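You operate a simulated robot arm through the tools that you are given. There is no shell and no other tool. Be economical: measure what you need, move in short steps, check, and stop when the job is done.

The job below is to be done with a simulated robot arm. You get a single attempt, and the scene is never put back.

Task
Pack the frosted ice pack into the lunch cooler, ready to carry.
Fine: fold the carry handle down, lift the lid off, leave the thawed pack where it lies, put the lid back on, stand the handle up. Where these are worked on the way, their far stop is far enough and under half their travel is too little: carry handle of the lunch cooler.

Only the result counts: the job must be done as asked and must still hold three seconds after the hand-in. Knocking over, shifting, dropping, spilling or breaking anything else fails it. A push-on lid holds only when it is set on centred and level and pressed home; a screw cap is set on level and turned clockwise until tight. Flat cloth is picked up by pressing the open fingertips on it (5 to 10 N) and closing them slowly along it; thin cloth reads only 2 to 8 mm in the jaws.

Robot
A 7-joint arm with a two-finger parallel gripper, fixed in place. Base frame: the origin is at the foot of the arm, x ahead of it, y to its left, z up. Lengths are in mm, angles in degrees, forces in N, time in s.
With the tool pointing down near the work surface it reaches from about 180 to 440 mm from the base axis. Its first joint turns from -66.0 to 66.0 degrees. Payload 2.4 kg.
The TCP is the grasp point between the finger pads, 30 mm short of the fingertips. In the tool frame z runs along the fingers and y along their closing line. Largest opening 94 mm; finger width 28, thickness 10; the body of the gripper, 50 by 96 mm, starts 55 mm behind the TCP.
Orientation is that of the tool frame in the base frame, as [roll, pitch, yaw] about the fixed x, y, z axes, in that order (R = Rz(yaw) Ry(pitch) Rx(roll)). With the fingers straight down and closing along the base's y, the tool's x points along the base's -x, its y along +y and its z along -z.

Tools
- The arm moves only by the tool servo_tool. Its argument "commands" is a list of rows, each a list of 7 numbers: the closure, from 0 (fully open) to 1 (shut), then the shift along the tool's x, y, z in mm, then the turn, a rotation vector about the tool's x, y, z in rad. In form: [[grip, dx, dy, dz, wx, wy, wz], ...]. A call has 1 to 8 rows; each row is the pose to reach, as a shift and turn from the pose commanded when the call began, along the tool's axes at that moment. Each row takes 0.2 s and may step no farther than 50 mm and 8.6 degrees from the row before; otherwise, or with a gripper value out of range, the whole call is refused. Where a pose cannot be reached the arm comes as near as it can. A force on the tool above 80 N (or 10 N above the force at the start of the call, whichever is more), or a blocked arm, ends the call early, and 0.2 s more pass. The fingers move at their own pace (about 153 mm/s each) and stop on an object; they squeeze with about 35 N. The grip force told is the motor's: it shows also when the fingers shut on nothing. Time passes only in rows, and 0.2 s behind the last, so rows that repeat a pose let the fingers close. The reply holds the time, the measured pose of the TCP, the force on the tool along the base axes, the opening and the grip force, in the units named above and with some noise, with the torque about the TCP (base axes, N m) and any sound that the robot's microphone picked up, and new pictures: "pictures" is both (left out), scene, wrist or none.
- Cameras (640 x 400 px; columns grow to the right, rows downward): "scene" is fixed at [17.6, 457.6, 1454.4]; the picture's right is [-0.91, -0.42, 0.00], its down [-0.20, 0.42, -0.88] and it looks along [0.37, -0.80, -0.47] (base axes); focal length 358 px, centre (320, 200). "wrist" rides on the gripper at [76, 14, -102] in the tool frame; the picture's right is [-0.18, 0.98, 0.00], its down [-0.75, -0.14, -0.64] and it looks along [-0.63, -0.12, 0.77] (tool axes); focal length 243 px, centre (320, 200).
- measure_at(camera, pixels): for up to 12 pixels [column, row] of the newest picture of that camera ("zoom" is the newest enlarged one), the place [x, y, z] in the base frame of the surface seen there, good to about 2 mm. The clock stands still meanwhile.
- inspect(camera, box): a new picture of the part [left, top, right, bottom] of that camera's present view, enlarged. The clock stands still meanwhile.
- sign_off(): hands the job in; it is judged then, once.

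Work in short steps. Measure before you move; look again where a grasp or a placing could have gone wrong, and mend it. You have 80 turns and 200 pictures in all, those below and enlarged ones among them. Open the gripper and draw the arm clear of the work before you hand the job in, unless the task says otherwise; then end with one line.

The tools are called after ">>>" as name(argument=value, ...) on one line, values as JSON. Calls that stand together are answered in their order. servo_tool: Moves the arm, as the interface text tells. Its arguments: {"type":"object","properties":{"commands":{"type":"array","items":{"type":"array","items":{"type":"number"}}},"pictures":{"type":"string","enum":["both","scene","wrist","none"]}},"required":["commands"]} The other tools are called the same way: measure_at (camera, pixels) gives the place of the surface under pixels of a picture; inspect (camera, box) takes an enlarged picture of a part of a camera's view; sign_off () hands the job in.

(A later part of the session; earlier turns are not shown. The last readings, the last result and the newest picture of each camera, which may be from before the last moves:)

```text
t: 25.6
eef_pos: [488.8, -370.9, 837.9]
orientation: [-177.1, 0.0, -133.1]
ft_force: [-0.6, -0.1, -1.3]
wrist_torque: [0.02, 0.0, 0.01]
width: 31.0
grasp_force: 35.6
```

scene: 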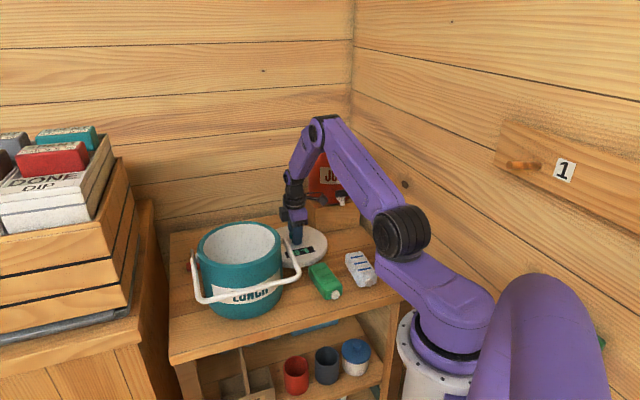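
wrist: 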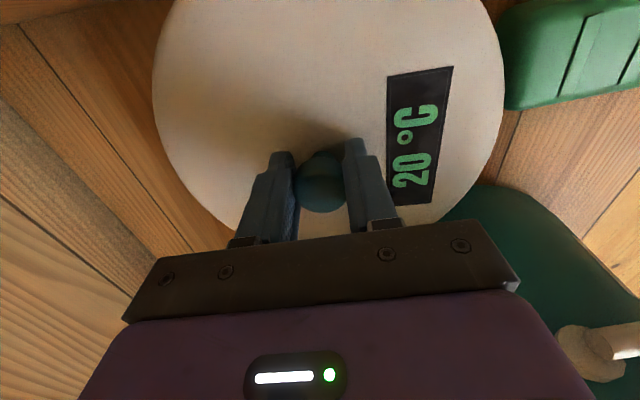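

No contact yet (lid top ≈803). I'll keep going slowly.

>>> servo_tool(commands=[[1, 0, 0, 3, 0, 0, 0], [1, 0, 0, 6, 0, 0, 0], [1, 0, 0, 6, 0, 0, 0]], pictures="none")

>>> servo_tool(commands=[[1, 0, 0, 3, 0, 0, 0], [1, 0, 0, 6, 0, 0, 0], [1, 0, 0, 6, 0, 0, 0]], pictures="none")

```text
t: 26.4
eef_pos: [489.1, -370.0, 832.6]
orientation: [-177.2, 0.0, -133.0]
ft_force: [-0.3, 0.1, -1.1]
wrist_torque: [-0.03, 0.01, 0.0]
width: 30.5
grasp_force: 35.0
```

```text
t: 27.2
eef_pos: [488.2, -371.2, 826.5]
orientation: [-177.1, 0.0, -133.0]
ft_force: [-0.4, -0.4, -1.8]
wrist_torque: [0.02, 0.03, 0.01]
width: 30.5
grasp_force: 35.2
```

>>> servo_tool(commands=[[1, 0, 0, 3, 0, 0, 0], [1, 0, 0, 6, 0, 0, 0], [1, 0, 0, 6, 0, 0, 0]], pictures="none")

>>> servo_tool(commands=[[1, 0, 0, 2, 0, 0, 0], [1, 0, 0, 4, 0, 0, 0], [1, 0, 0, 4, 0, 0, 0]])

```text
t: 28.0
eef_pos: [489.4, -371.6, 821.8]
orientation: [-177.1, 0.1, -133.0]
ft_force: [-12.5, 7.1, 30.9]
wrist_torque: [0.4, 0.19, 0.08]
width: 30.8
grasp_force: 35.3
```

```text
t: 28.8
eef_pos: [490.9, -370.2, 819.5]
orientation: [-176.8, 0.0, -133.0]
ft_force: [-10.7, 9.6, 46.0]
wrist_torque: [0.52, 0.31, 0.03]
width: 31.0
grasp_force: 35.1
```

scene: 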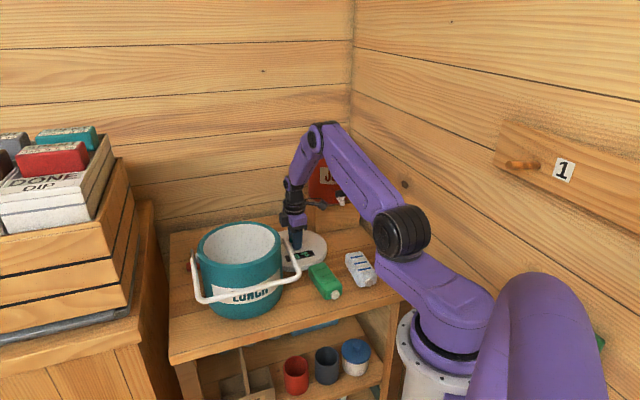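
wrist: 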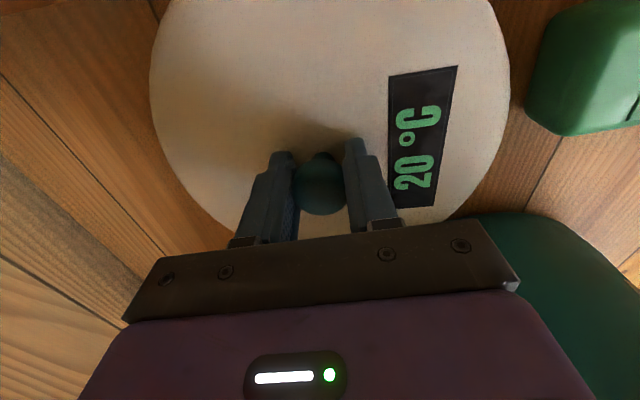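

The lid is on the table with 46 N pressed. I'll relieve the load, open and rise.

>>> servo_tool(commands=[[1, 0, 0, -3, 0, 0, 0], [1, 0, 0, -6, 0, 0, 0], [0.6, 0, 0, -6, 0, 0, 0], [0, 0, 0, -6, 0, 0, 0], [0, 0, 0, -15, -0.03, 0, 0], [0, 0, 0, -50, -0.05, 0, 0], [0, 0, 0, -90, -0.05, 0, 0], [0, 0, 0, -130, -0.05, 0, 0]])

>>> inspect(camera="scene", box=[250, 200, 380, 300])

```text
t: 30.6
eef_pos: [484.1, -369.3, 945.1]
orientation: [-179.9, 0.1, -133.0]
ft_force: [0.1, 0.7, 0.9]
wrist_torque: [0.0, 0.01, 0.0]
width: 93.8
grasp_force: 0.0
```

scene: 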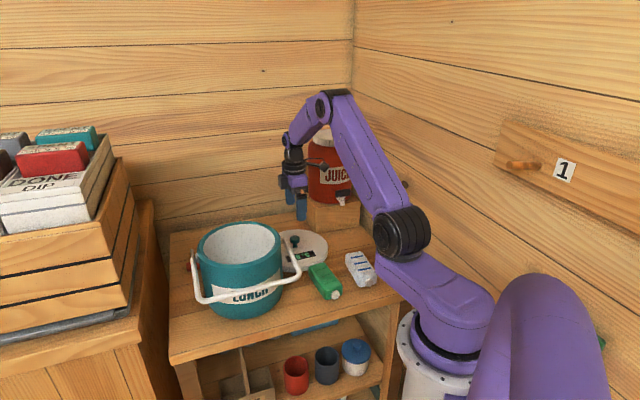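
wrist: 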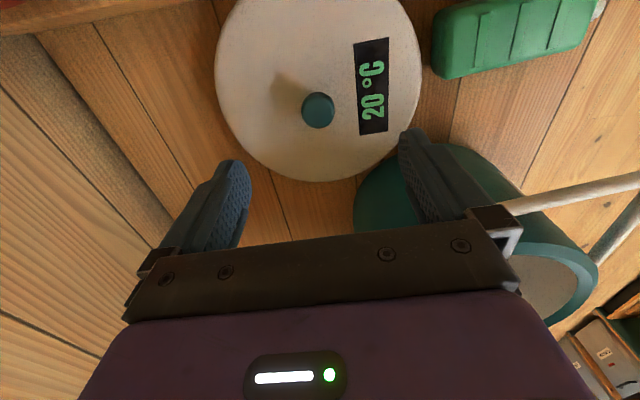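

```text
4.00 times, centred on (315, 250) of scene
```

zoom: 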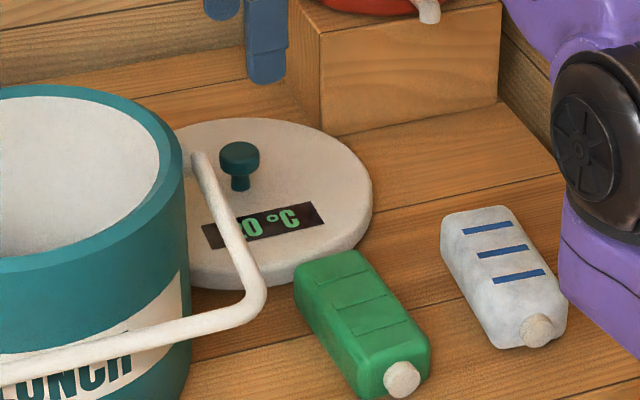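

The lid lies flat and clear. I'll measure the white pack, cooler rim, interior floor and lid knob.

>>> measure_at(camera="zoom", pixels=[[445, 220], [510, 208], [494, 335], [565, 300], [505, 270], [538, 330], [497, 348], [445, 250], [470, 215], [540, 260], [238, 155], [480, 285]])

>>> measure_at(camera="scene", pixels=[[240, 225], [240, 262], [201, 250], [279, 245], [215, 228], [270, 229], [225, 250], [260, 240], [240, 245], [240, 266], [204, 253], [243, 270]])

>>> measure_at(camera="wrist", pixels=[[318, 110], [302, 110], [333, 110], [225, 50], [415, 50], [380, 150], [250, 150], [310, 180], [560, 280]])

```text
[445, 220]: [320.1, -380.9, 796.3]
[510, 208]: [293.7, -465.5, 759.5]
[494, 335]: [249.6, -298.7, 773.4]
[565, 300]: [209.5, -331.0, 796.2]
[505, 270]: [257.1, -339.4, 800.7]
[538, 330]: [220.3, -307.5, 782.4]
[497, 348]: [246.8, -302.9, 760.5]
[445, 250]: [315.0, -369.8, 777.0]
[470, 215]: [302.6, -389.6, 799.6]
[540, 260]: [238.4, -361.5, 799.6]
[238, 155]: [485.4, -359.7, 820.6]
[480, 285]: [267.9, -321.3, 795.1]
```

```text
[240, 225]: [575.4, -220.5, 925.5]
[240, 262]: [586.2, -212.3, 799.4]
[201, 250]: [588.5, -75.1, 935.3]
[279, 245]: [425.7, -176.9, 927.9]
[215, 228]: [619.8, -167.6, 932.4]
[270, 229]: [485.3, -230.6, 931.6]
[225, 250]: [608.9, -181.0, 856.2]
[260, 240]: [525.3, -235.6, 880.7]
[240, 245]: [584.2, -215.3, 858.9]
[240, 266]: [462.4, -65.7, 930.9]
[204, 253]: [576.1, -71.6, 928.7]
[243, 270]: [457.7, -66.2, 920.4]
```

```text
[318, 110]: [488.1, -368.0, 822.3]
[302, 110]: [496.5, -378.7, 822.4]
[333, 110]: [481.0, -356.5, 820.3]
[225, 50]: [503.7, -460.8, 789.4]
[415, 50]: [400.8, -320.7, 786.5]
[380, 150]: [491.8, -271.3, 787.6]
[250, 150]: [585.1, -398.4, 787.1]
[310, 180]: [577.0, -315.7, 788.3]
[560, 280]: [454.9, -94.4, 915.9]
```

White pack: body centre ≈(264,-355), long axis about -49.5°, ~55 wide, 42 tall. I'll move over it and yaw so the fingers close across its width.

>>> servo_tool(commands=[[0, 20, 22.5, -10, 0, 0, 0.12], [0, 40, 45, -20, 0, 0, 0.24], [0, 60, 67.5, -30, 0, 0, 0.36], [0, 80, 90, -40, 0, 0, 0.48], [0, 100, 112, -40, 0, 0, 0.6], [0, 120, 135, -40, 0, 0, 0.72], [0, 141, 158, -40, 0, 0, 0.842]], pictures="none")

>>> servo_tool(commands=[[0, 0, 0, 0, 0, 0, 0.12], [0, 0, 0, 0, 0, 0, 0.24], [0, 0, 0, 0, 0, 0, 0.36], [0, 0, 0, 0, 0, 0, 0.48], [0, 0, 0, 0, 0, 0, 0.6], [0, 0, 0, 0, 0, 0, 0.72], [0, 0, 0, 0, 0, 0, 0.842]])

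```text
t: 32.2
eef_pos: [271.5, -363.5, 985.9]
orientation: [-180.0, -0.1, 178.6]
ft_force: [0.6, -0.4, -0.8]
wrist_torque: [0.02, 0.0, 0.04]
width: 94.0
grasp_force: 0.0
```

```text
t: 33.8
eef_pos: [272.3, -361.5, 985.7]
orientation: [-180.0, 0.0, 130.4]
ft_force: [0.4, 0.6, -0.4]
wrist_torque: [0.01, -0.01, 0.02]
width: 94.1
grasp_force: 0.1
```

scene: 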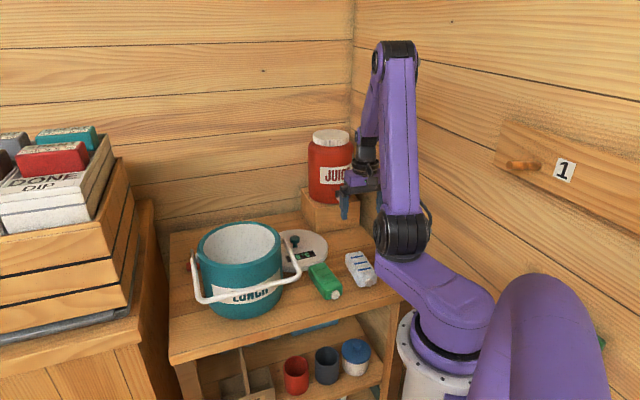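
wrist: 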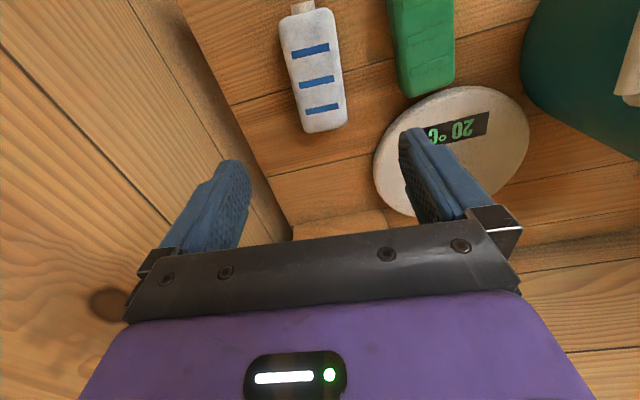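

The white pack is at (318,75) in the wrist view. I'll measure its edges.

>>> measure_at(camera="wrist", pixels=[[283, 25], [331, 20], [305, 128], [346, 120], [318, 80], [294, 90], [342, 85], [302, 8], [325, 127], [396, 60], [400, 85], [308, 14]])

```text
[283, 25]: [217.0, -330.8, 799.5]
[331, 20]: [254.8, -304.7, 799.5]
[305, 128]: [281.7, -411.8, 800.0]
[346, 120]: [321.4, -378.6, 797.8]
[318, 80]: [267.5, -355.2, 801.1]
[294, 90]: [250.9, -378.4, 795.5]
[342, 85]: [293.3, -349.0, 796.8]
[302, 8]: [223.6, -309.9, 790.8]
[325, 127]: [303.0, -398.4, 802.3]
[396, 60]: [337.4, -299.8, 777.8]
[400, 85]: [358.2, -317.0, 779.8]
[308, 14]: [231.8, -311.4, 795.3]
```

Centre is (269,-357), so alignment is good. I'll descend to z 802 with the open fingers straddling the pack.

>>> servo_tool(commands=[[0, -4.4, 0.4, 35, 0, 0, 0], [0, -4.4, 0.4, 70, 0, 0, 0], [0, -4.4, 0.4, 105, 0, 0, 0], [0, -4.4, 0.4, 135, 0, 0, 0], [0, -4.4, 0.4, 160, 0, 0, 0], [0, -4.4, 0.4, 183, 0, 0, 0], [0, -4.4, 0.4, 183, 0, 0, 0]])

```text
t: 35.4
eef_pos: [277.2, -364.3, 802.2]
orientation: [180.0, 0.0, 130.5]
ft_force: [-0.7, 0.3, 0.1]
wrist_torque: [-0.02, -0.04, 0.0]
width: 94.1
grasp_force: 0.0
```

scene: 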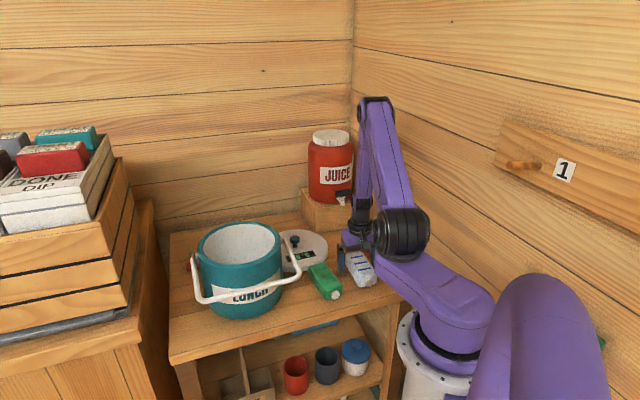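
wrist: 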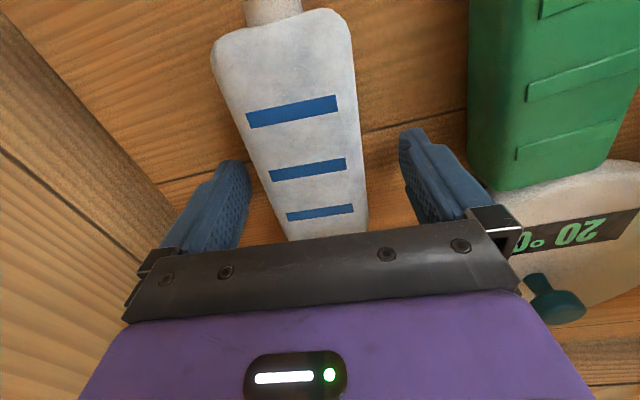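

The fingers straddle the pack. I'll close and lift a little.

>>> servo_tool(commands=[[0.3, 0, 0, 0, 0, 0, 0], [0.6, 0, 0, 0, 0, 0, 0], [1, 0, 0, 0, 0, 0, 0], [1, 0, 0, 0, 0, 0, 0], [1, 0, 0, -10, 0, 0, 0], [1, 0, 0, -30, 0, 0, 0], [1, 0, 0, -60, 0, 0, 0]])

```text
t: 37.0
eef_pos: [275.9, -364.9, 862.9]
orientation: [-179.9, -0.1, 130.6]
ft_force: [-0.2, 0.2, -1.9]
wrist_torque: [-0.02, -0.02, 0.05]
width: 59.8
grasp_force: 35.1
```

scene: 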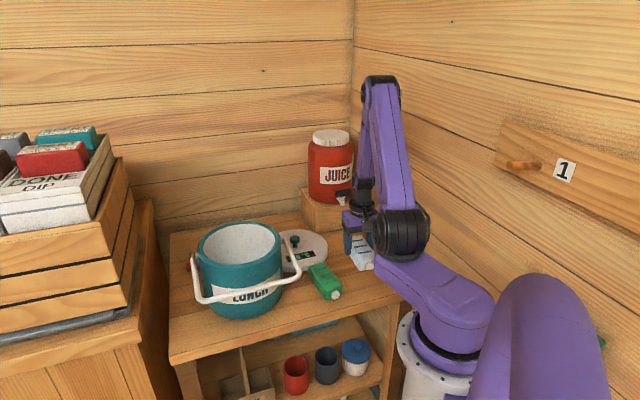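
wrist: 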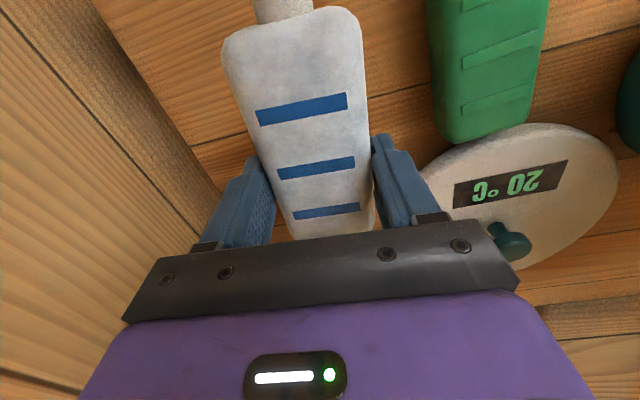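

The pack is held at 59.8 mm and hangs level. I'll raise it to z≈1060 and then carry it over the cooler.

>>> servo_tool(commands=[[1, 0, 0, -45, 0, 0, 0], [1, 0, 0, -90, 0, 0, 0], [1, 0, 0, -135, 0, 0, 0], [1, 0, 0, -180, 0, 0, 0], [1, 0, 0, -200, 0, 0, 0]], pictures="none")

>>> servo_tool(commands=[[1, -2, 41, 0, 0, 0, 0], [1, -4, 82, 0, 0, 0, 0], [1, -6, 123, 0, 0, 0, 0], [1, -8, 164, 0, 0, 0, 0], [1, -10, 205, 0, 0, 0, 0], [1, -12, 246, 0, 0, 0, 0], [1, -14, 287, 0, 0, 0, 0], [1, -15.5, 329, 0, 0, 0, 0]])

```text
t: 38.2
eef_pos: [275.4, -362.0, 1061.9]
orientation: [-179.9, -0.1, 130.5]
ft_force: [-0.6, -0.9, -2.7]
wrist_torque: [-0.02, -0.02, -0.02]
width: 55.8
grasp_force: 35.0
```

```text
t: 40.0
eef_pos: [536.7, -161.1, 1063.0]
orientation: [180.0, 0.1, 130.5]
ft_force: [-0.8, -1.0, -2.3]
wrist_torque: [0.01, -0.01, 0.0]
width: 55.6
grasp_force: 35.5
```

scene: 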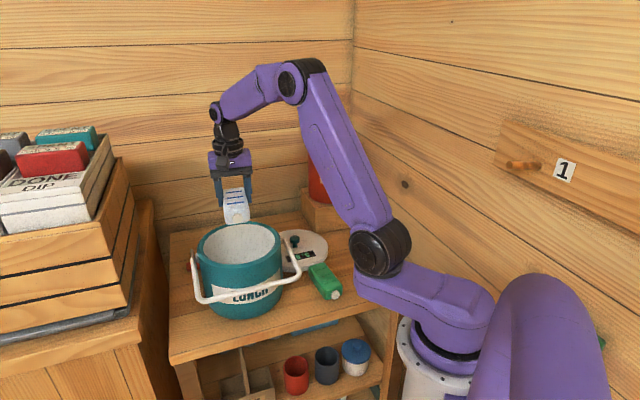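
wrist: 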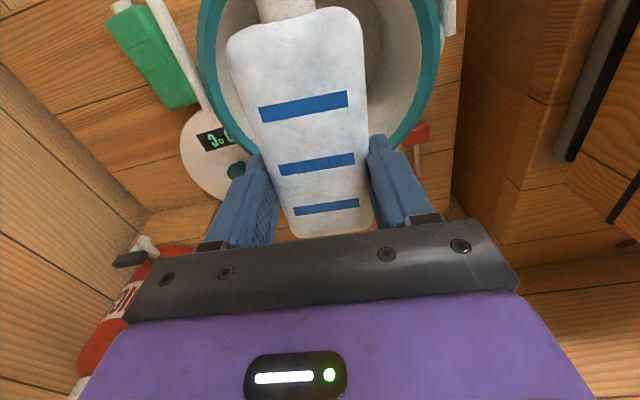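

I'll measure the cooler's inner rim and floor, and the pack's position.

>>> measure_at(camera="wrist", pixels=[[213, 60], [427, 60], [230, 120], [412, 115], [390, 50], [395, 30], [380, 100], [235, 40], [352, 25], [300, 15], [372, 20], [425, 20]])

>>> inspect(camera="wrist", box=[180, 0, 460, 175])

```text
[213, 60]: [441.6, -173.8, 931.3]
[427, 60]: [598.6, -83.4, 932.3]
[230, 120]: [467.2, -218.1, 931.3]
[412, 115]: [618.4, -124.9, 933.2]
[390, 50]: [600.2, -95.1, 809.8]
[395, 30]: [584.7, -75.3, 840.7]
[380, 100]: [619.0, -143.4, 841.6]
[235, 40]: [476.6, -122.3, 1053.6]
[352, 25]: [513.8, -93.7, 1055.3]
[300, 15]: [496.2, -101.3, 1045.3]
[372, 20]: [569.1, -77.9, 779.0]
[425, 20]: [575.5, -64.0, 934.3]
```

```text
2.29 times, centred on (320, 88) of wrist
```

zoom: 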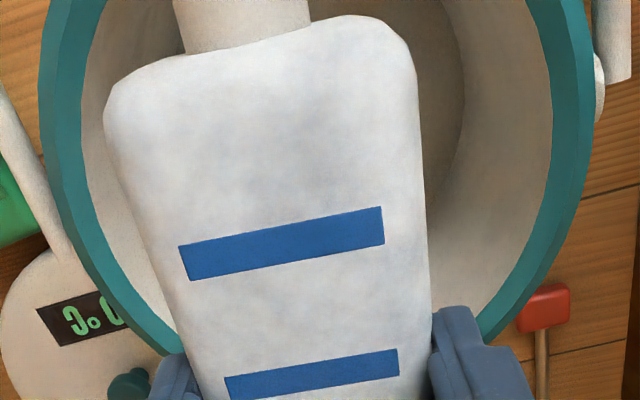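

Inner radius is ~94, the floor ~778, and the pack sags ~8° nose-down in the grip. I'll pitch the tool 0.12 rad to level it and start lowering, stopping just inside to check.

>>> servo_tool(commands=[[1, 0, 0, 0, 0, 0.06, 0], [1, 0, 0, 5, 0, 0.12, 0], [1, 0, 0, 40, 0, 0.12, 0], [1, 0, 0, 75, 0, 0.12, 0], [1, 0, 0, 110, 0, 0.12, 0]])

>>> measure_at(camera="wrist", pixels=[[245, 40], [352, 30], [300, 225], [355, 220], [310, 130], [300, 10], [395, 40], [390, 90], [225, 60], [420, 60]])

```text
t: 41.2
eef_pos: [537.0, -164.2, 954.2]
orientation: [-180.0, -6.9, 130.5]
ft_force: [-0.1, -0.3, -2.8]
wrist_torque: [-0.01, -0.03, -0.01]
width: 55.8
grasp_force: 34.7
```

scene: 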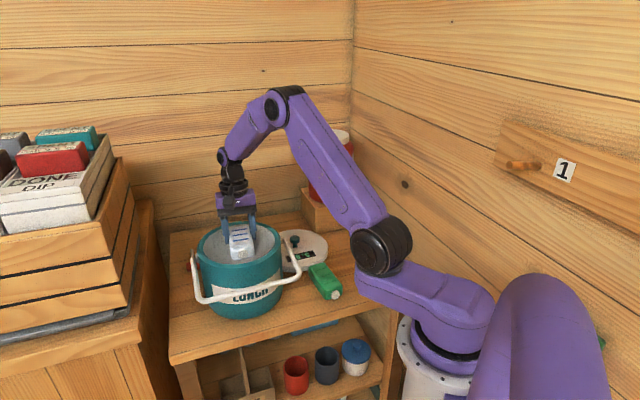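
wrist: 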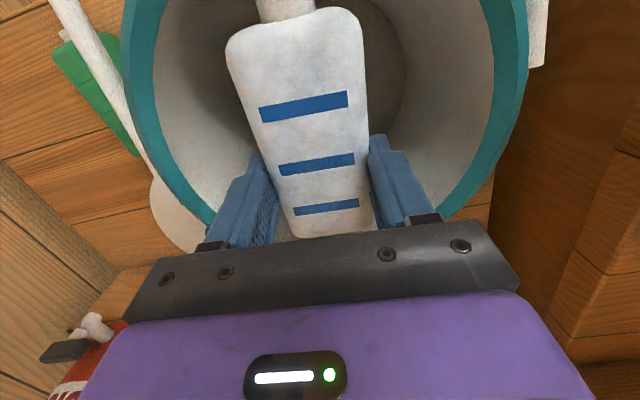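

```text
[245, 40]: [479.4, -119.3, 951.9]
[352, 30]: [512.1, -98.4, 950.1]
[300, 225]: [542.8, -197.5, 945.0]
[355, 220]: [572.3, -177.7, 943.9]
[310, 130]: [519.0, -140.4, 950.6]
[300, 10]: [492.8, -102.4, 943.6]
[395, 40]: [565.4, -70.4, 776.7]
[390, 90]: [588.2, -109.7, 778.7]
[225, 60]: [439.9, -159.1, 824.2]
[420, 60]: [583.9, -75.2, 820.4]
```

The pack is nose-up ~4° now and well centred at (526,-148). I'll reduce the pitch by 0.07 and lower to just above the floor.

>>> servo_tool(commands=[[1, -4.2, 0, 35, 0, -0.035, 0], [1, -8.4, 0, 69.5, 0, -0.07, 0], [1, -11.4, 0, 94, 0, -0.07, 0], [1, -13.3, 0, 110, 0, -0.07, 0], [1, -13.3, 0, 110, 0, -0.07, 0]])

>>> measure_at(camera="wrist", pixels=[[245, 40], [352, 30], [300, 225], [355, 220], [310, 130], [395, 40], [390, 90]])

```text
t: 42.4
eef_pos: [536.4, -163.2, 842.1]
orientation: [-180.0, -2.9, 130.6]
ft_force: [0.4, -0.5, -2.9]
wrist_torque: [-0.02, -0.03, -0.01]
width: 55.5
grasp_force: 35.2
```

scene: 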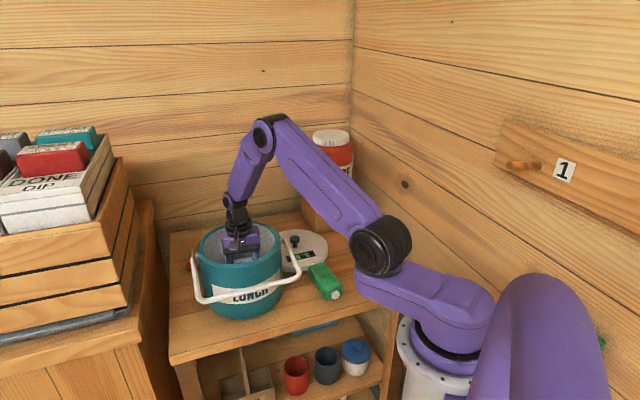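
wrist: 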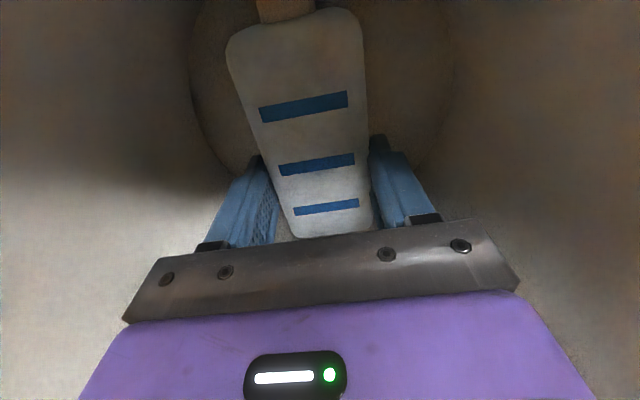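

```text
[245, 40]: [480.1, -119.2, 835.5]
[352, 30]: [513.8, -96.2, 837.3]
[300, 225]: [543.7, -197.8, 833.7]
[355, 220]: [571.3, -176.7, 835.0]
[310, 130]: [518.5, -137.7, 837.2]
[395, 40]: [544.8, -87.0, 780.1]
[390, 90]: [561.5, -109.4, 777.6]
```

The pack is level with its bottom at ≈794, about 16 mm above the floor. I'll lower until contact.

>>> servo_tool(commands=[[1, -0.3, 0, 6, 0, 0, 0], [1, -0.6, 0, 12, 0, 0, 0], [1, -0.6, 0, 13, 0, 0, 0]], pictures="none")

>>> servo_tool(commands=[[1, 0, 0, 1.5, 0, 0, 0], [1, 0, 0, 3, 0, 0, 0]], pictures="none")

```text
t: 43.2
eef_pos: [535.5, -162.2, 828.5]
orientation: [180.0, -2.9, 130.5]
ft_force: [0.0, -0.5, -2.8]
wrist_torque: [-0.02, -0.03, -0.01]
width: 55.4
grasp_force: 35.0
```

```text
t: 43.8
eef_pos: [535.6, -164.0, 827.5]
orientation: [179.9, -2.8, 130.5]
ft_force: [-5.5, 1.5, 11.3]
wrist_torque: [-0.19, -0.52, 0.03]
width: 55.2
grasp_force: 34.9
```

Contact with the floor. I'll open and withdraw straight up.

>>> servo_tool(commands=[[0.3, 0, 0, 0, 0, 0, 0], [0.1, 0, 0, 0, 0, 0, 0], [0.1, 1, 0, -20, 0, 0, 0], [0.1, 3, 0, -60, 0, 0, 0], [0.1, 5, 0, -100, 0, 0, 0], [0.1, 7, 0, -140, 0, -0.03, 0], [0.1, 9, 0, -180, 0, -0.05, 0], [0.1, 11, 0, -220, 0, -0.05, 0]])

>>> inspect(camera="scene", box=[170, 205, 314, 325])

```text
t: 45.6
eef_pos: [537.2, -165.3, 1047.0]
orientation: [179.9, 0.0, 130.6]
ft_force: [-0.2, 0.4, -0.6]
wrist_torque: [0.02, -0.02, 0.01]
width: 84.7
grasp_force: 0.0
```

scene: 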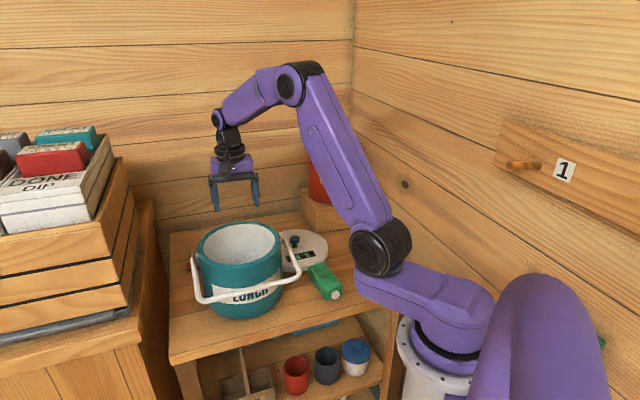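
wrist: 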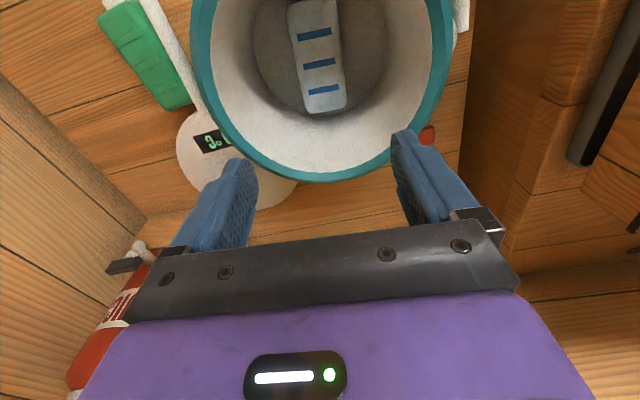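

```text
3.33 times, centred on (242, 265) of scene
```

zoom: 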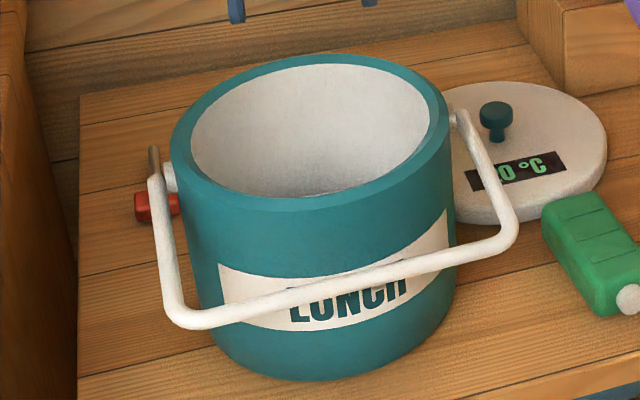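

The pack lies flat inside. Next I return to the lid knob at (489,-368), rotating the yaw back to -133.

>>> servo_tool(commands=[[0, -17, -24, 0, 0, 0, -0.12], [0, -35, -48, 0, 0, 0, -0.24], [0, -53, -72, 0, 0, 0, -0.36], [0, -70, -96, 0, 0, 0, -0.48], [0, -88, -120, 0, 0, 0, -0.6], [0, -105, -144, 0, 0, 0, -0.72], [0, -123, -168.6, 0, 0, 0, -0.842]], pictures="none")

>>> servo_tool(commands=[[0, 0, 0, 0, 0, 0, -0.12], [0, 0, 0, 15, 0, 0, -0.24], [0, 0, 0, 30, 0, 0, -0.36], [0, 0, 0, 45, 0, 0, -0.48], [0, 0, 0, 60, 0, 0, -0.6], [0, 0, 0, 80, 0, 0, -0.72], [0, 0, 0, 100, 0, 0, -0.842]])

```text
t: 47.2
eef_pos: [488.0, -366.1, 1045.8]
orientation: [180.0, 0.0, 178.9]
ft_force: [0.1, -0.4, -0.5]
wrist_torque: [0.03, -0.02, 0.01]
width: 93.9
grasp_force: 0.1
```

```text
t: 48.8
eef_pos: [483.9, -365.7, 949.2]
orientation: [-180.0, 0.0, -132.8]
ft_force: [-0.6, 0.8, 0.6]
wrist_torque: [-0.01, -0.03, 0.0]
width: 93.9
grasp_force: 0.0
```

scene: 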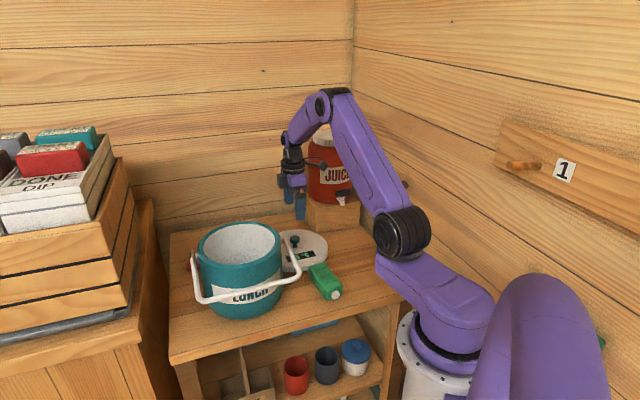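
wrist: 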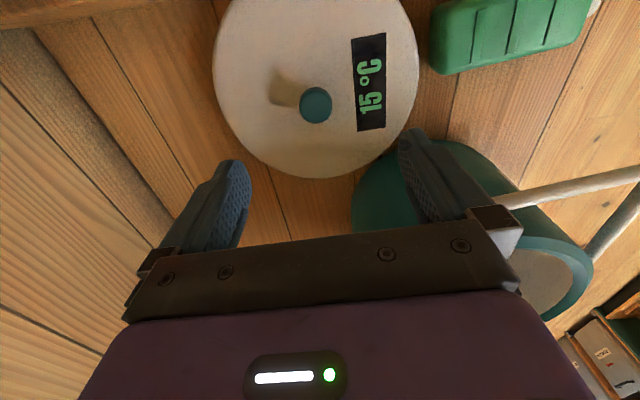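

The display now reads 15 °C. I'll measure the knob.

>>> measure_at(camera="wrist", pixels=[[316, 105], [301, 105], [330, 105], [316, 91], [316, 120]])

```text
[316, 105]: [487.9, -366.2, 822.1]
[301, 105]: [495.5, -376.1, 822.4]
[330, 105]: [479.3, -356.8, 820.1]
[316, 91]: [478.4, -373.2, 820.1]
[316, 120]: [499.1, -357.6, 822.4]
```

The knob centre is (488,-366). I'll descend nearly to grasp height, then verify before closing.

>>> servo_tool(commands=[[0, -1, -2, 35, 0, 0, 0], [0, -1, -2, 70, 0, 0, 0], [0, -1, -2, 100, 0, 0, 0], [0, -1, -2, 118, 0, 0, 0], [0, -1, -2, 124, 0, 0, 0], [0, -1, -2, 124, 0, 0, 0]], pictures="wrist")

```text
t: 50.2
eef_pos: [489.0, -364.1, 824.1]
orientation: [-179.9, 0.0, -133.1]
ft_force: [-0.3, 1.0, -0.2]
wrist_torque: [-0.02, 0.01, -0.01]
width: 93.8
grasp_force: 0.1
```

wrist: 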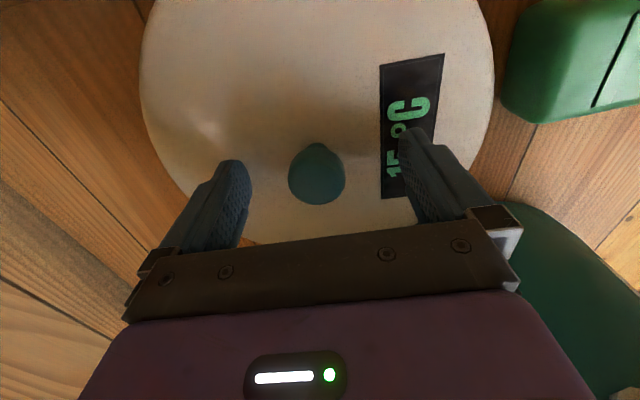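

Aligned within 2–3 mm. I'll nudge it, close, and lift.

>>> servo_tool(commands=[[0.3, 1.5, -2.5, 0, 0, 0, 0], [0.6, 1.5, -2.5, 0, 0, 0, 0], [1, 1.5, -2.5, 0, 0, 0, 0], [1, 1.5, -2.5, 0, 0, 0, 0], [1, 1.5, -2.5, -10, 0, 0, 0], [1, 1.5, -2.5, -35, 0, 0, 0], [1, 1.5, -2.5, -75, 0, 0, 0]])

>>> measure_at(camera="wrist", pixels=[[170, 60], [490, 40], [480, 130], [180, 160], [320, 40], [440, 200], [320, 185]])

```text
t: 51.8
eef_pos: [488.3, -370.0, 900.8]
orientation: [179.9, 0.0, -132.9]
ft_force: [-0.1, 0.3, -1.9]
wrist_torque: [0.01, 0.03, 0.01]
width: 30.5
grasp_force: 35.0
```

scene: 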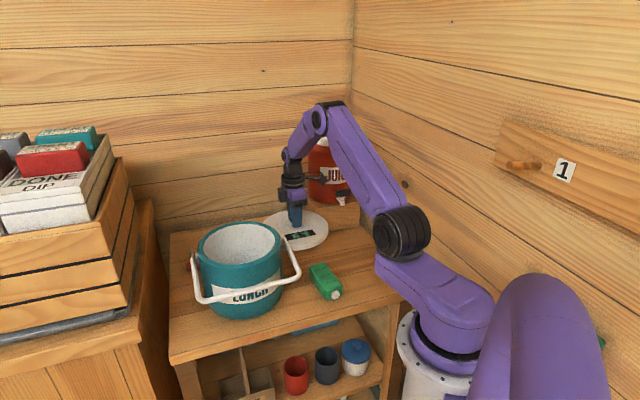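
wrist: 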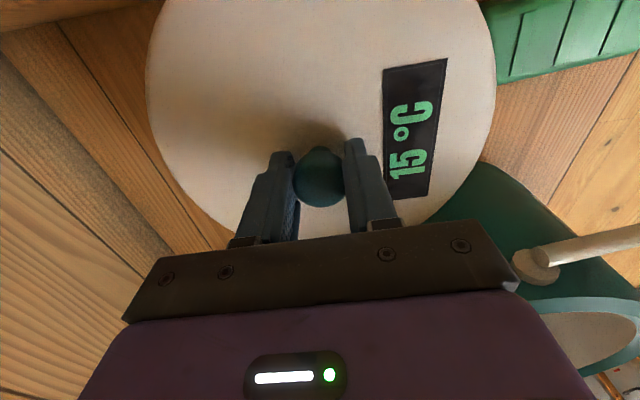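

```text
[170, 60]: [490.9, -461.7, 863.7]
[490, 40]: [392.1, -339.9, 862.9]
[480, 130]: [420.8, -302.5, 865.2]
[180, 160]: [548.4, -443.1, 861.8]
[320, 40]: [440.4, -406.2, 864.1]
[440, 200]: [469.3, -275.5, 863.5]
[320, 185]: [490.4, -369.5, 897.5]
```

The lid hangs level. I'll raise it, then carry it over the cooler.

>>> servo_tool(commands=[[1, 0, 0, -40, 0, 0, 0], [1, 0, 0, -80, 0, 0, 0], [1, 0, 0, -120, 0, 0, 0], [1, 0, 0, -150, 0, 0, 0]], pictures="none")

>>> servo_tool(commands=[[1, -27, 18, 0, 0, 0, 0], [1, -54, 36, 0, 0, 0, 0], [1, -81, 54, 0, 0, 0, 0], [1, -108, 72, 0, 0, 0, 0], [1, -135, 90, 0, 0, 0, 0], [1, -162, 108, 0, 0, 0, 0], [1, -186, 125, 0, 0, 0, 0], [1, -186, 125, 0, 0, 0, 0]])

```text
t: 52.8
eef_pos: [489.7, -371.1, 1047.1]
orientation: [180.0, -0.1, -133.0]
ft_force: [-0.4, 0.3, -1.0]
wrist_torque: [0.0, -0.02, -0.03]
width: 30.6
grasp_force: 34.6
```

```text
t: 54.6
eef_pos: [525.4, -148.2, 1052.0]
orientation: [180.0, 0.1, -133.0]
ft_force: [-0.2, 0.2, -1.0]
wrist_torque: [0.0, -0.02, 0.02]
width: 30.5
grasp_force: 34.8
```

scene: 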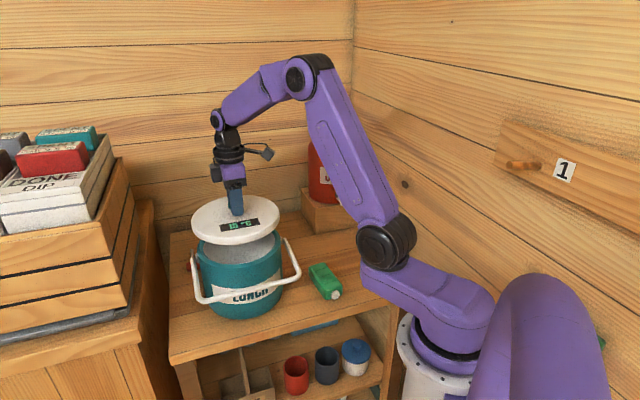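
wrist: 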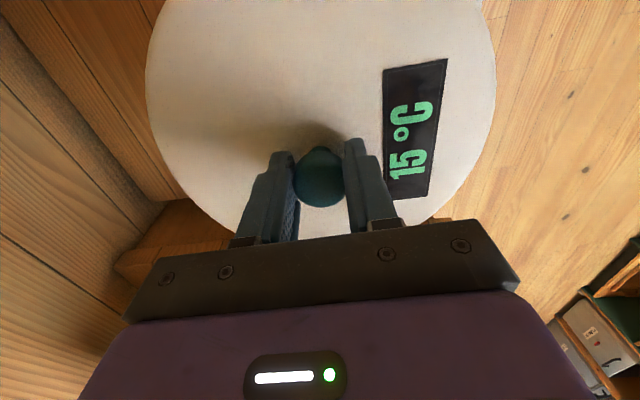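

I'll lower to just above the rim and check the centring.

>>> servo_tool(commands=[[1, 0, 0, 20, 0, 0, 0], [1, 0, 0, 40, 0, 0, 0], [1, 0, 0, 47, 0, 0, 0], [1, 0, 0, 47, 0, 0, 0]])

>>> inspect(camera="scene", box=[176, 190, 304, 270])

>>> measure_at(camera="wrist", pixels=[[150, 70], [490, 60], [480, 150], [180, 170], [320, 180], [300, 230], [230, 10], [470, 10]])

```text
t: 55.6
eef_pos: [524.6, -148.2, 1002.0]
orientation: [-180.0, 0.0, -133.0]
ft_force: [-0.1, -0.2, -1.1]
wrist_torque: [0.02, 0.02, 0.0]
width: 30.5
grasp_force: 35.0
```

scene: 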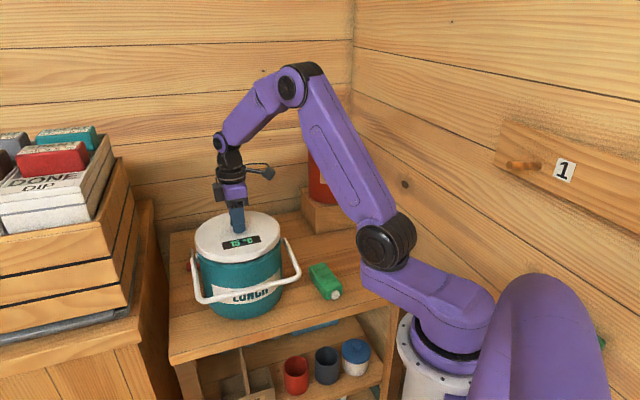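
wrist: 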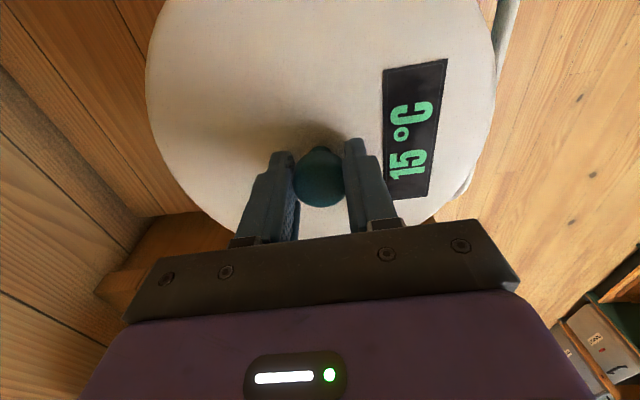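

```text
5.00 times, centred on (240, 230) of scene
```

zoom: 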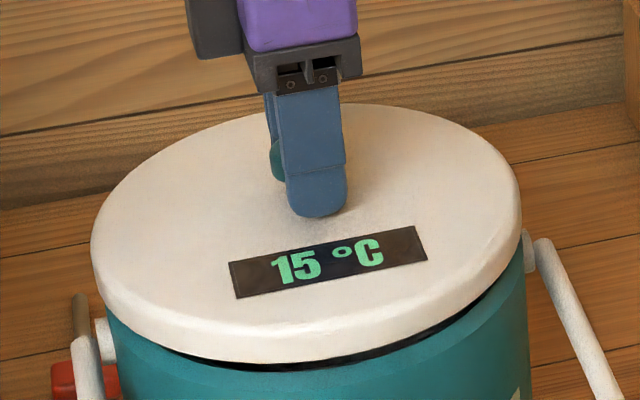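

```text
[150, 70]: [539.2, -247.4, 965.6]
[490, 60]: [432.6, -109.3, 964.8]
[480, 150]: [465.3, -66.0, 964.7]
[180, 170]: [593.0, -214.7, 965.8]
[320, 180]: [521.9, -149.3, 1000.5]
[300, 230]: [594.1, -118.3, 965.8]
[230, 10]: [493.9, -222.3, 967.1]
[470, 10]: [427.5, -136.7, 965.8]
```

The lid is level and centred within ~1–2 mm of its original seated picture. I'll lower it onto the rim.

>>> servo_tool(commands=[[1, 1, 0, 4, 0, 0, 0], [1, 1, 0, 8, 0, 0, 0], [1, 1, 0, 12, 0, 0, 0], [1, 1, 0, 15, 0, 0, 0]])

>>> measure_at(camera="wrist", pixels=[[150, 70], [490, 60], [480, 150], [180, 170], [300, 230], [470, 10]])

```text
t: 56.6
eef_pos: [525.5, -148.2, 984.8]
orientation: [-180.0, 0.0, -133.0]
ft_force: [-1.5, -1.4, 2.9]
wrist_torque: [0.0, 0.04, -0.04]
width: 30.6
grasp_force: 35.1
```

scene: 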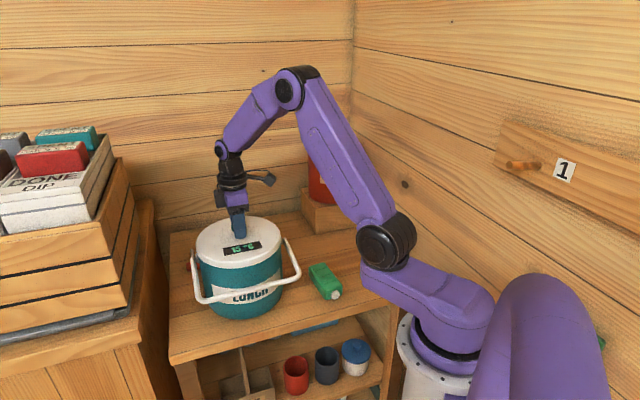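
wrist: 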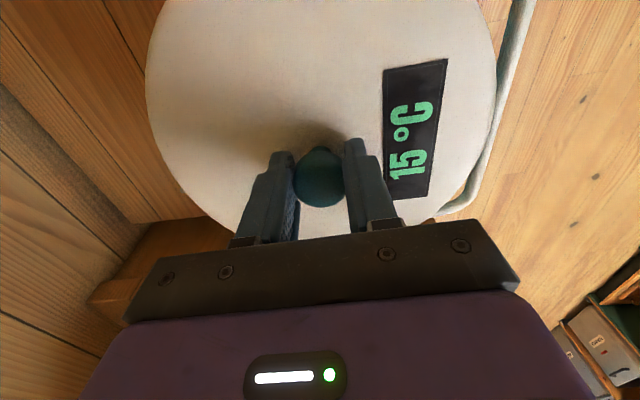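

```text
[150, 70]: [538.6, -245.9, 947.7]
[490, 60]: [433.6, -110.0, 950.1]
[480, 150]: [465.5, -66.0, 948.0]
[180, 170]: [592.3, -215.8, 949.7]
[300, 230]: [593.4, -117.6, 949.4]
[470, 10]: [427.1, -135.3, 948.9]
```

The lid slipped in level at 949 with ~3 N contact. Now I'll press it home.

>>> servo_tool(commands=[[1, 0, 0, 2, 0, 0, 0], [1, 0, 0, 4, 0, 0, 0], [1, 0, 0, 6, 0, 0, 0]], pictures="none")

```text
t: 57.4
eef_pos: [527.4, -147.8, 982.0]
orientation: [-179.7, 0.1, -133.0]
ft_force: [-11.4, 3.9, 42.2]
wrist_torque: [0.16, 0.16, 0.05]
width: 30.7
grasp_force: 35.0
```

42 N and no snap heard yet. I'll press a little further.

>>> servo_tool(commands=[[1, 0, 0, 2, 0, 0, 0], [1, 0, 0, 3.5, 0, 0, 0], [1, 0, 0, 3.5, 0, 0, 0]])

>>> measure_at(camera="wrist", pixels=[[150, 70], [490, 60], [480, 150], [180, 170], [300, 230], [470, 10]])

>>> inspect(camera="scene", box=[176, 200, 304, 280])

```text
t: 58.2
eef_pos: [527.2, -147.9, 980.0]
orientation: [-179.7, 0.2, -132.9]
ft_force: [-12.4, 12.4, 57.5]
wrist_torque: [0.52, 0.6, 0.03]
width: 30.6
grasp_force: 34.7
```

scene: 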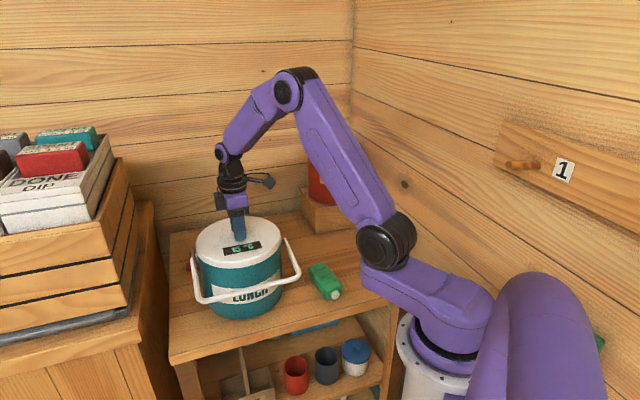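
wrist: 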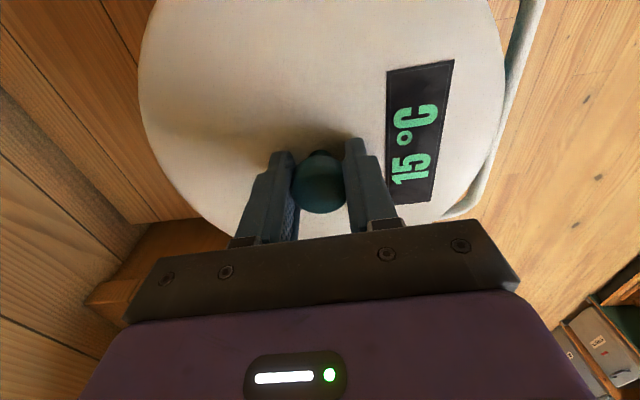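

```text
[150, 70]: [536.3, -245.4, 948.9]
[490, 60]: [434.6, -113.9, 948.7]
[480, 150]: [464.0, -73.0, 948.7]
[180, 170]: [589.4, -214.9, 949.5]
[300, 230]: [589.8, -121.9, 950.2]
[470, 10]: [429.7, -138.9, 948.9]
```

```text
5.00 times, centred on (240, 240) of scene
```

zoom: 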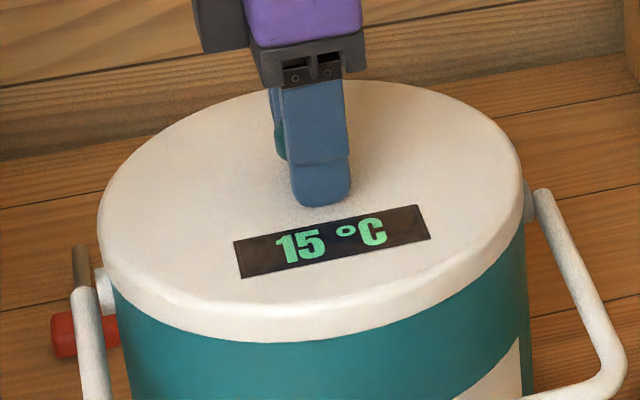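

The lid top is at 949, same as originally, and level. To confirm it's latched, I'll relieve the load and gently tug a couple of mm.

>>> servo_tool(commands=[[1, 0, 0, -3, 0, 0, 0], [1, 0, 0, -6, 0, 0, 0], [1, 0, 0, -7, 0, 0, 0]], pictures="none")

>>> servo_tool(commands=[[1, 0, 0, -1, 0, 0, 0], [1, 0, 0, -1.5, 0, 0, 0]], pictures="none")

```text
t: 59.0
eef_pos: [523.5, -149.2, 980.3]
orientation: [179.8, -0.2, -133.1]
ft_force: [2.2, 0.1, -1.8]
wrist_torque: [0.0, -0.17, -0.02]
width: 30.6
grasp_force: 35.0
```

```text
t: 59.6
eef_pos: [524.1, -149.3, 983.7]
orientation: [179.9, -0.2, -133.0]
ft_force: [-0.9, -1.0, -1.4]
wrist_torque: [-0.01, 0.07, -0.02]
width: 30.6
grasp_force: 34.6
```

The force equals only the lid's weight, so I'll check whether the lid lifted.

>>> servo_tool(commands=[[1, 0, 0, -2, 0, 0, 0]])

>>> measure_at(camera="wrist", pixels=[[150, 70], [490, 60], [480, 150], [180, 170], [300, 230], [470, 10], [320, 180]])

>>> inspect(camera="scene", box=[176, 200, 304, 280])

```text
t: 60.0
eef_pos: [525.0, -149.3, 987.2]
orientation: [179.9, -0.1, -133.0]
ft_force: [-1.5, -0.1, -1.6]
wrist_torque: [0.03, 0.14, 0.05]
width: 31.0
grasp_force: 35.5
```

scene: 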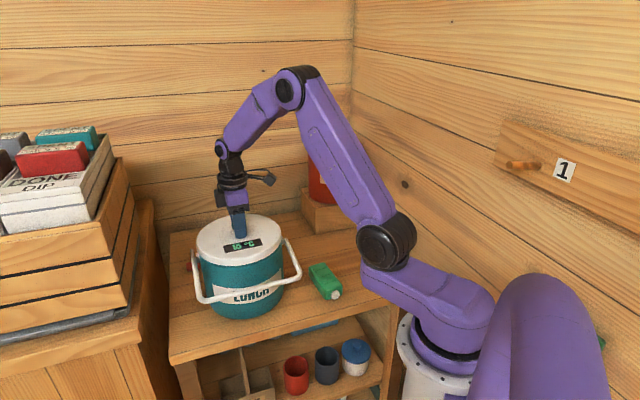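
wrist: 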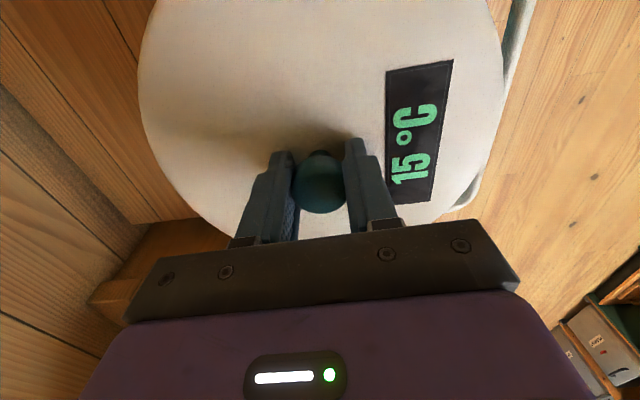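

```text
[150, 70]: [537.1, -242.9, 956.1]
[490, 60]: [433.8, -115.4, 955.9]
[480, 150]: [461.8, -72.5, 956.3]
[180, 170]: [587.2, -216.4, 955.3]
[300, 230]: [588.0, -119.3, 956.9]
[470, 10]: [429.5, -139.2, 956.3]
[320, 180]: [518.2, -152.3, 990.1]
```

```text
5.00 times, centred on (240, 240) of scene
```

zoom: 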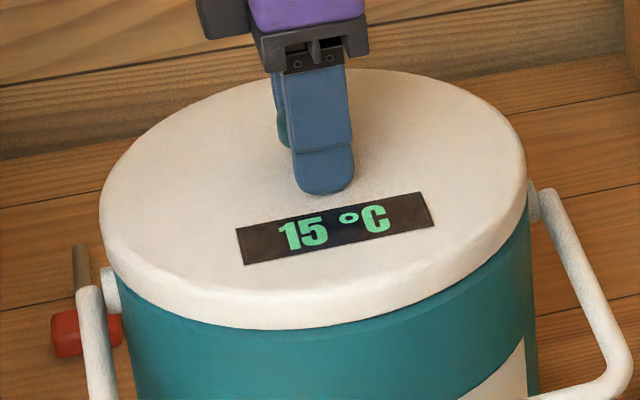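

The lid isn't latched; it lifts freely. I'll lower it partly into the rim and probe sideways to find the true centre from contact forces.

>>> servo_tool(commands=[[1, 0, 0, 2, 0, 0, 0], [1, 0, 0, 4, 0, 0, 0], [1, 0, 0, 4, 0, 0, 0]], pictures="none")

>>> servo_tool(commands=[[1, 2, 0, 0, 0, 0, 0], [1, 4, 0, 0, 0, 0, 0]], pictures="none")

>>> servo_tool(commands=[[1, -4, 0, 0, 0, 0, 0], [1, -8, 0, 0, 0, 0, 0]], pictures="none")

>>> servo_tool(commands=[[1, 4, 2, 0, 0, 0, 0], [1, 4, 4, 0, 0, 0, 0]], pictures="none")

>>> servo_tool(commands=[[1, 0, -4, 0, 0, 0, 0], [1, 0, -8, 0, 0, 0, 0]], pictures="none")

>>> servo_tool(commands=[[1, 0, 4, 0, 0, 0, 0], [1, 0, 4, 0, 0, 0, 0]], pictures="none")

```text
t: 60.8
eef_pos: [525.3, -150.6, 984.0]
orientation: [-180.0, 0.0, -132.9]
ft_force: [-6.1, 0.4, 1.6]
wrist_torque: [0.0, 0.13, 0.01]
width: 30.7
grasp_force: 35.0
```

```text
t: 61.4
eef_pos: [522.8, -151.8, 984.3]
orientation: [-179.8, 0.1, -132.9]
ft_force: [4.1, 5.2, 1.7]
wrist_torque: [0.11, -0.08, -0.02]
width: 31.0
grasp_force: 34.5
```

```text
t: 62.0
eef_pos: [527.1, -146.8, 983.0]
orientation: [179.9, -0.1, -133.1]
ft_force: [-3.4, -4.5, 0.7]
wrist_torque: [-0.14, 0.1, 0.0]
width: 30.8
grasp_force: 35.3
```

```text
t: 62.6
eef_pos: [522.4, -145.7, 982.6]
orientation: [-179.9, 0.1, -133.0]
ft_force: [5.8, -3.0, 1.6]
wrist_torque: [-0.03, -0.13, 0.03]
width: 30.5
grasp_force: 35.4
```

```text
t: 63.2
eef_pos: [527.5, -149.7, 982.0]
orientation: [179.9, -0.1, -133.0]
ft_force: [-2.6, 4.2, -0.3]
wrist_torque: [0.23, 0.13, -0.01]
width: 30.7
grasp_force: 35.2
```

```text
t: 63.8
eef_pos: [525.7, -148.9, 983.4]
orientation: [-179.9, 0.0, -133.0]
ft_force: [1.4, -2.6, -0.7]
wrist_torque: [-0.09, -0.09, 0.03]
width: 30.7
grasp_force: 35.0
```

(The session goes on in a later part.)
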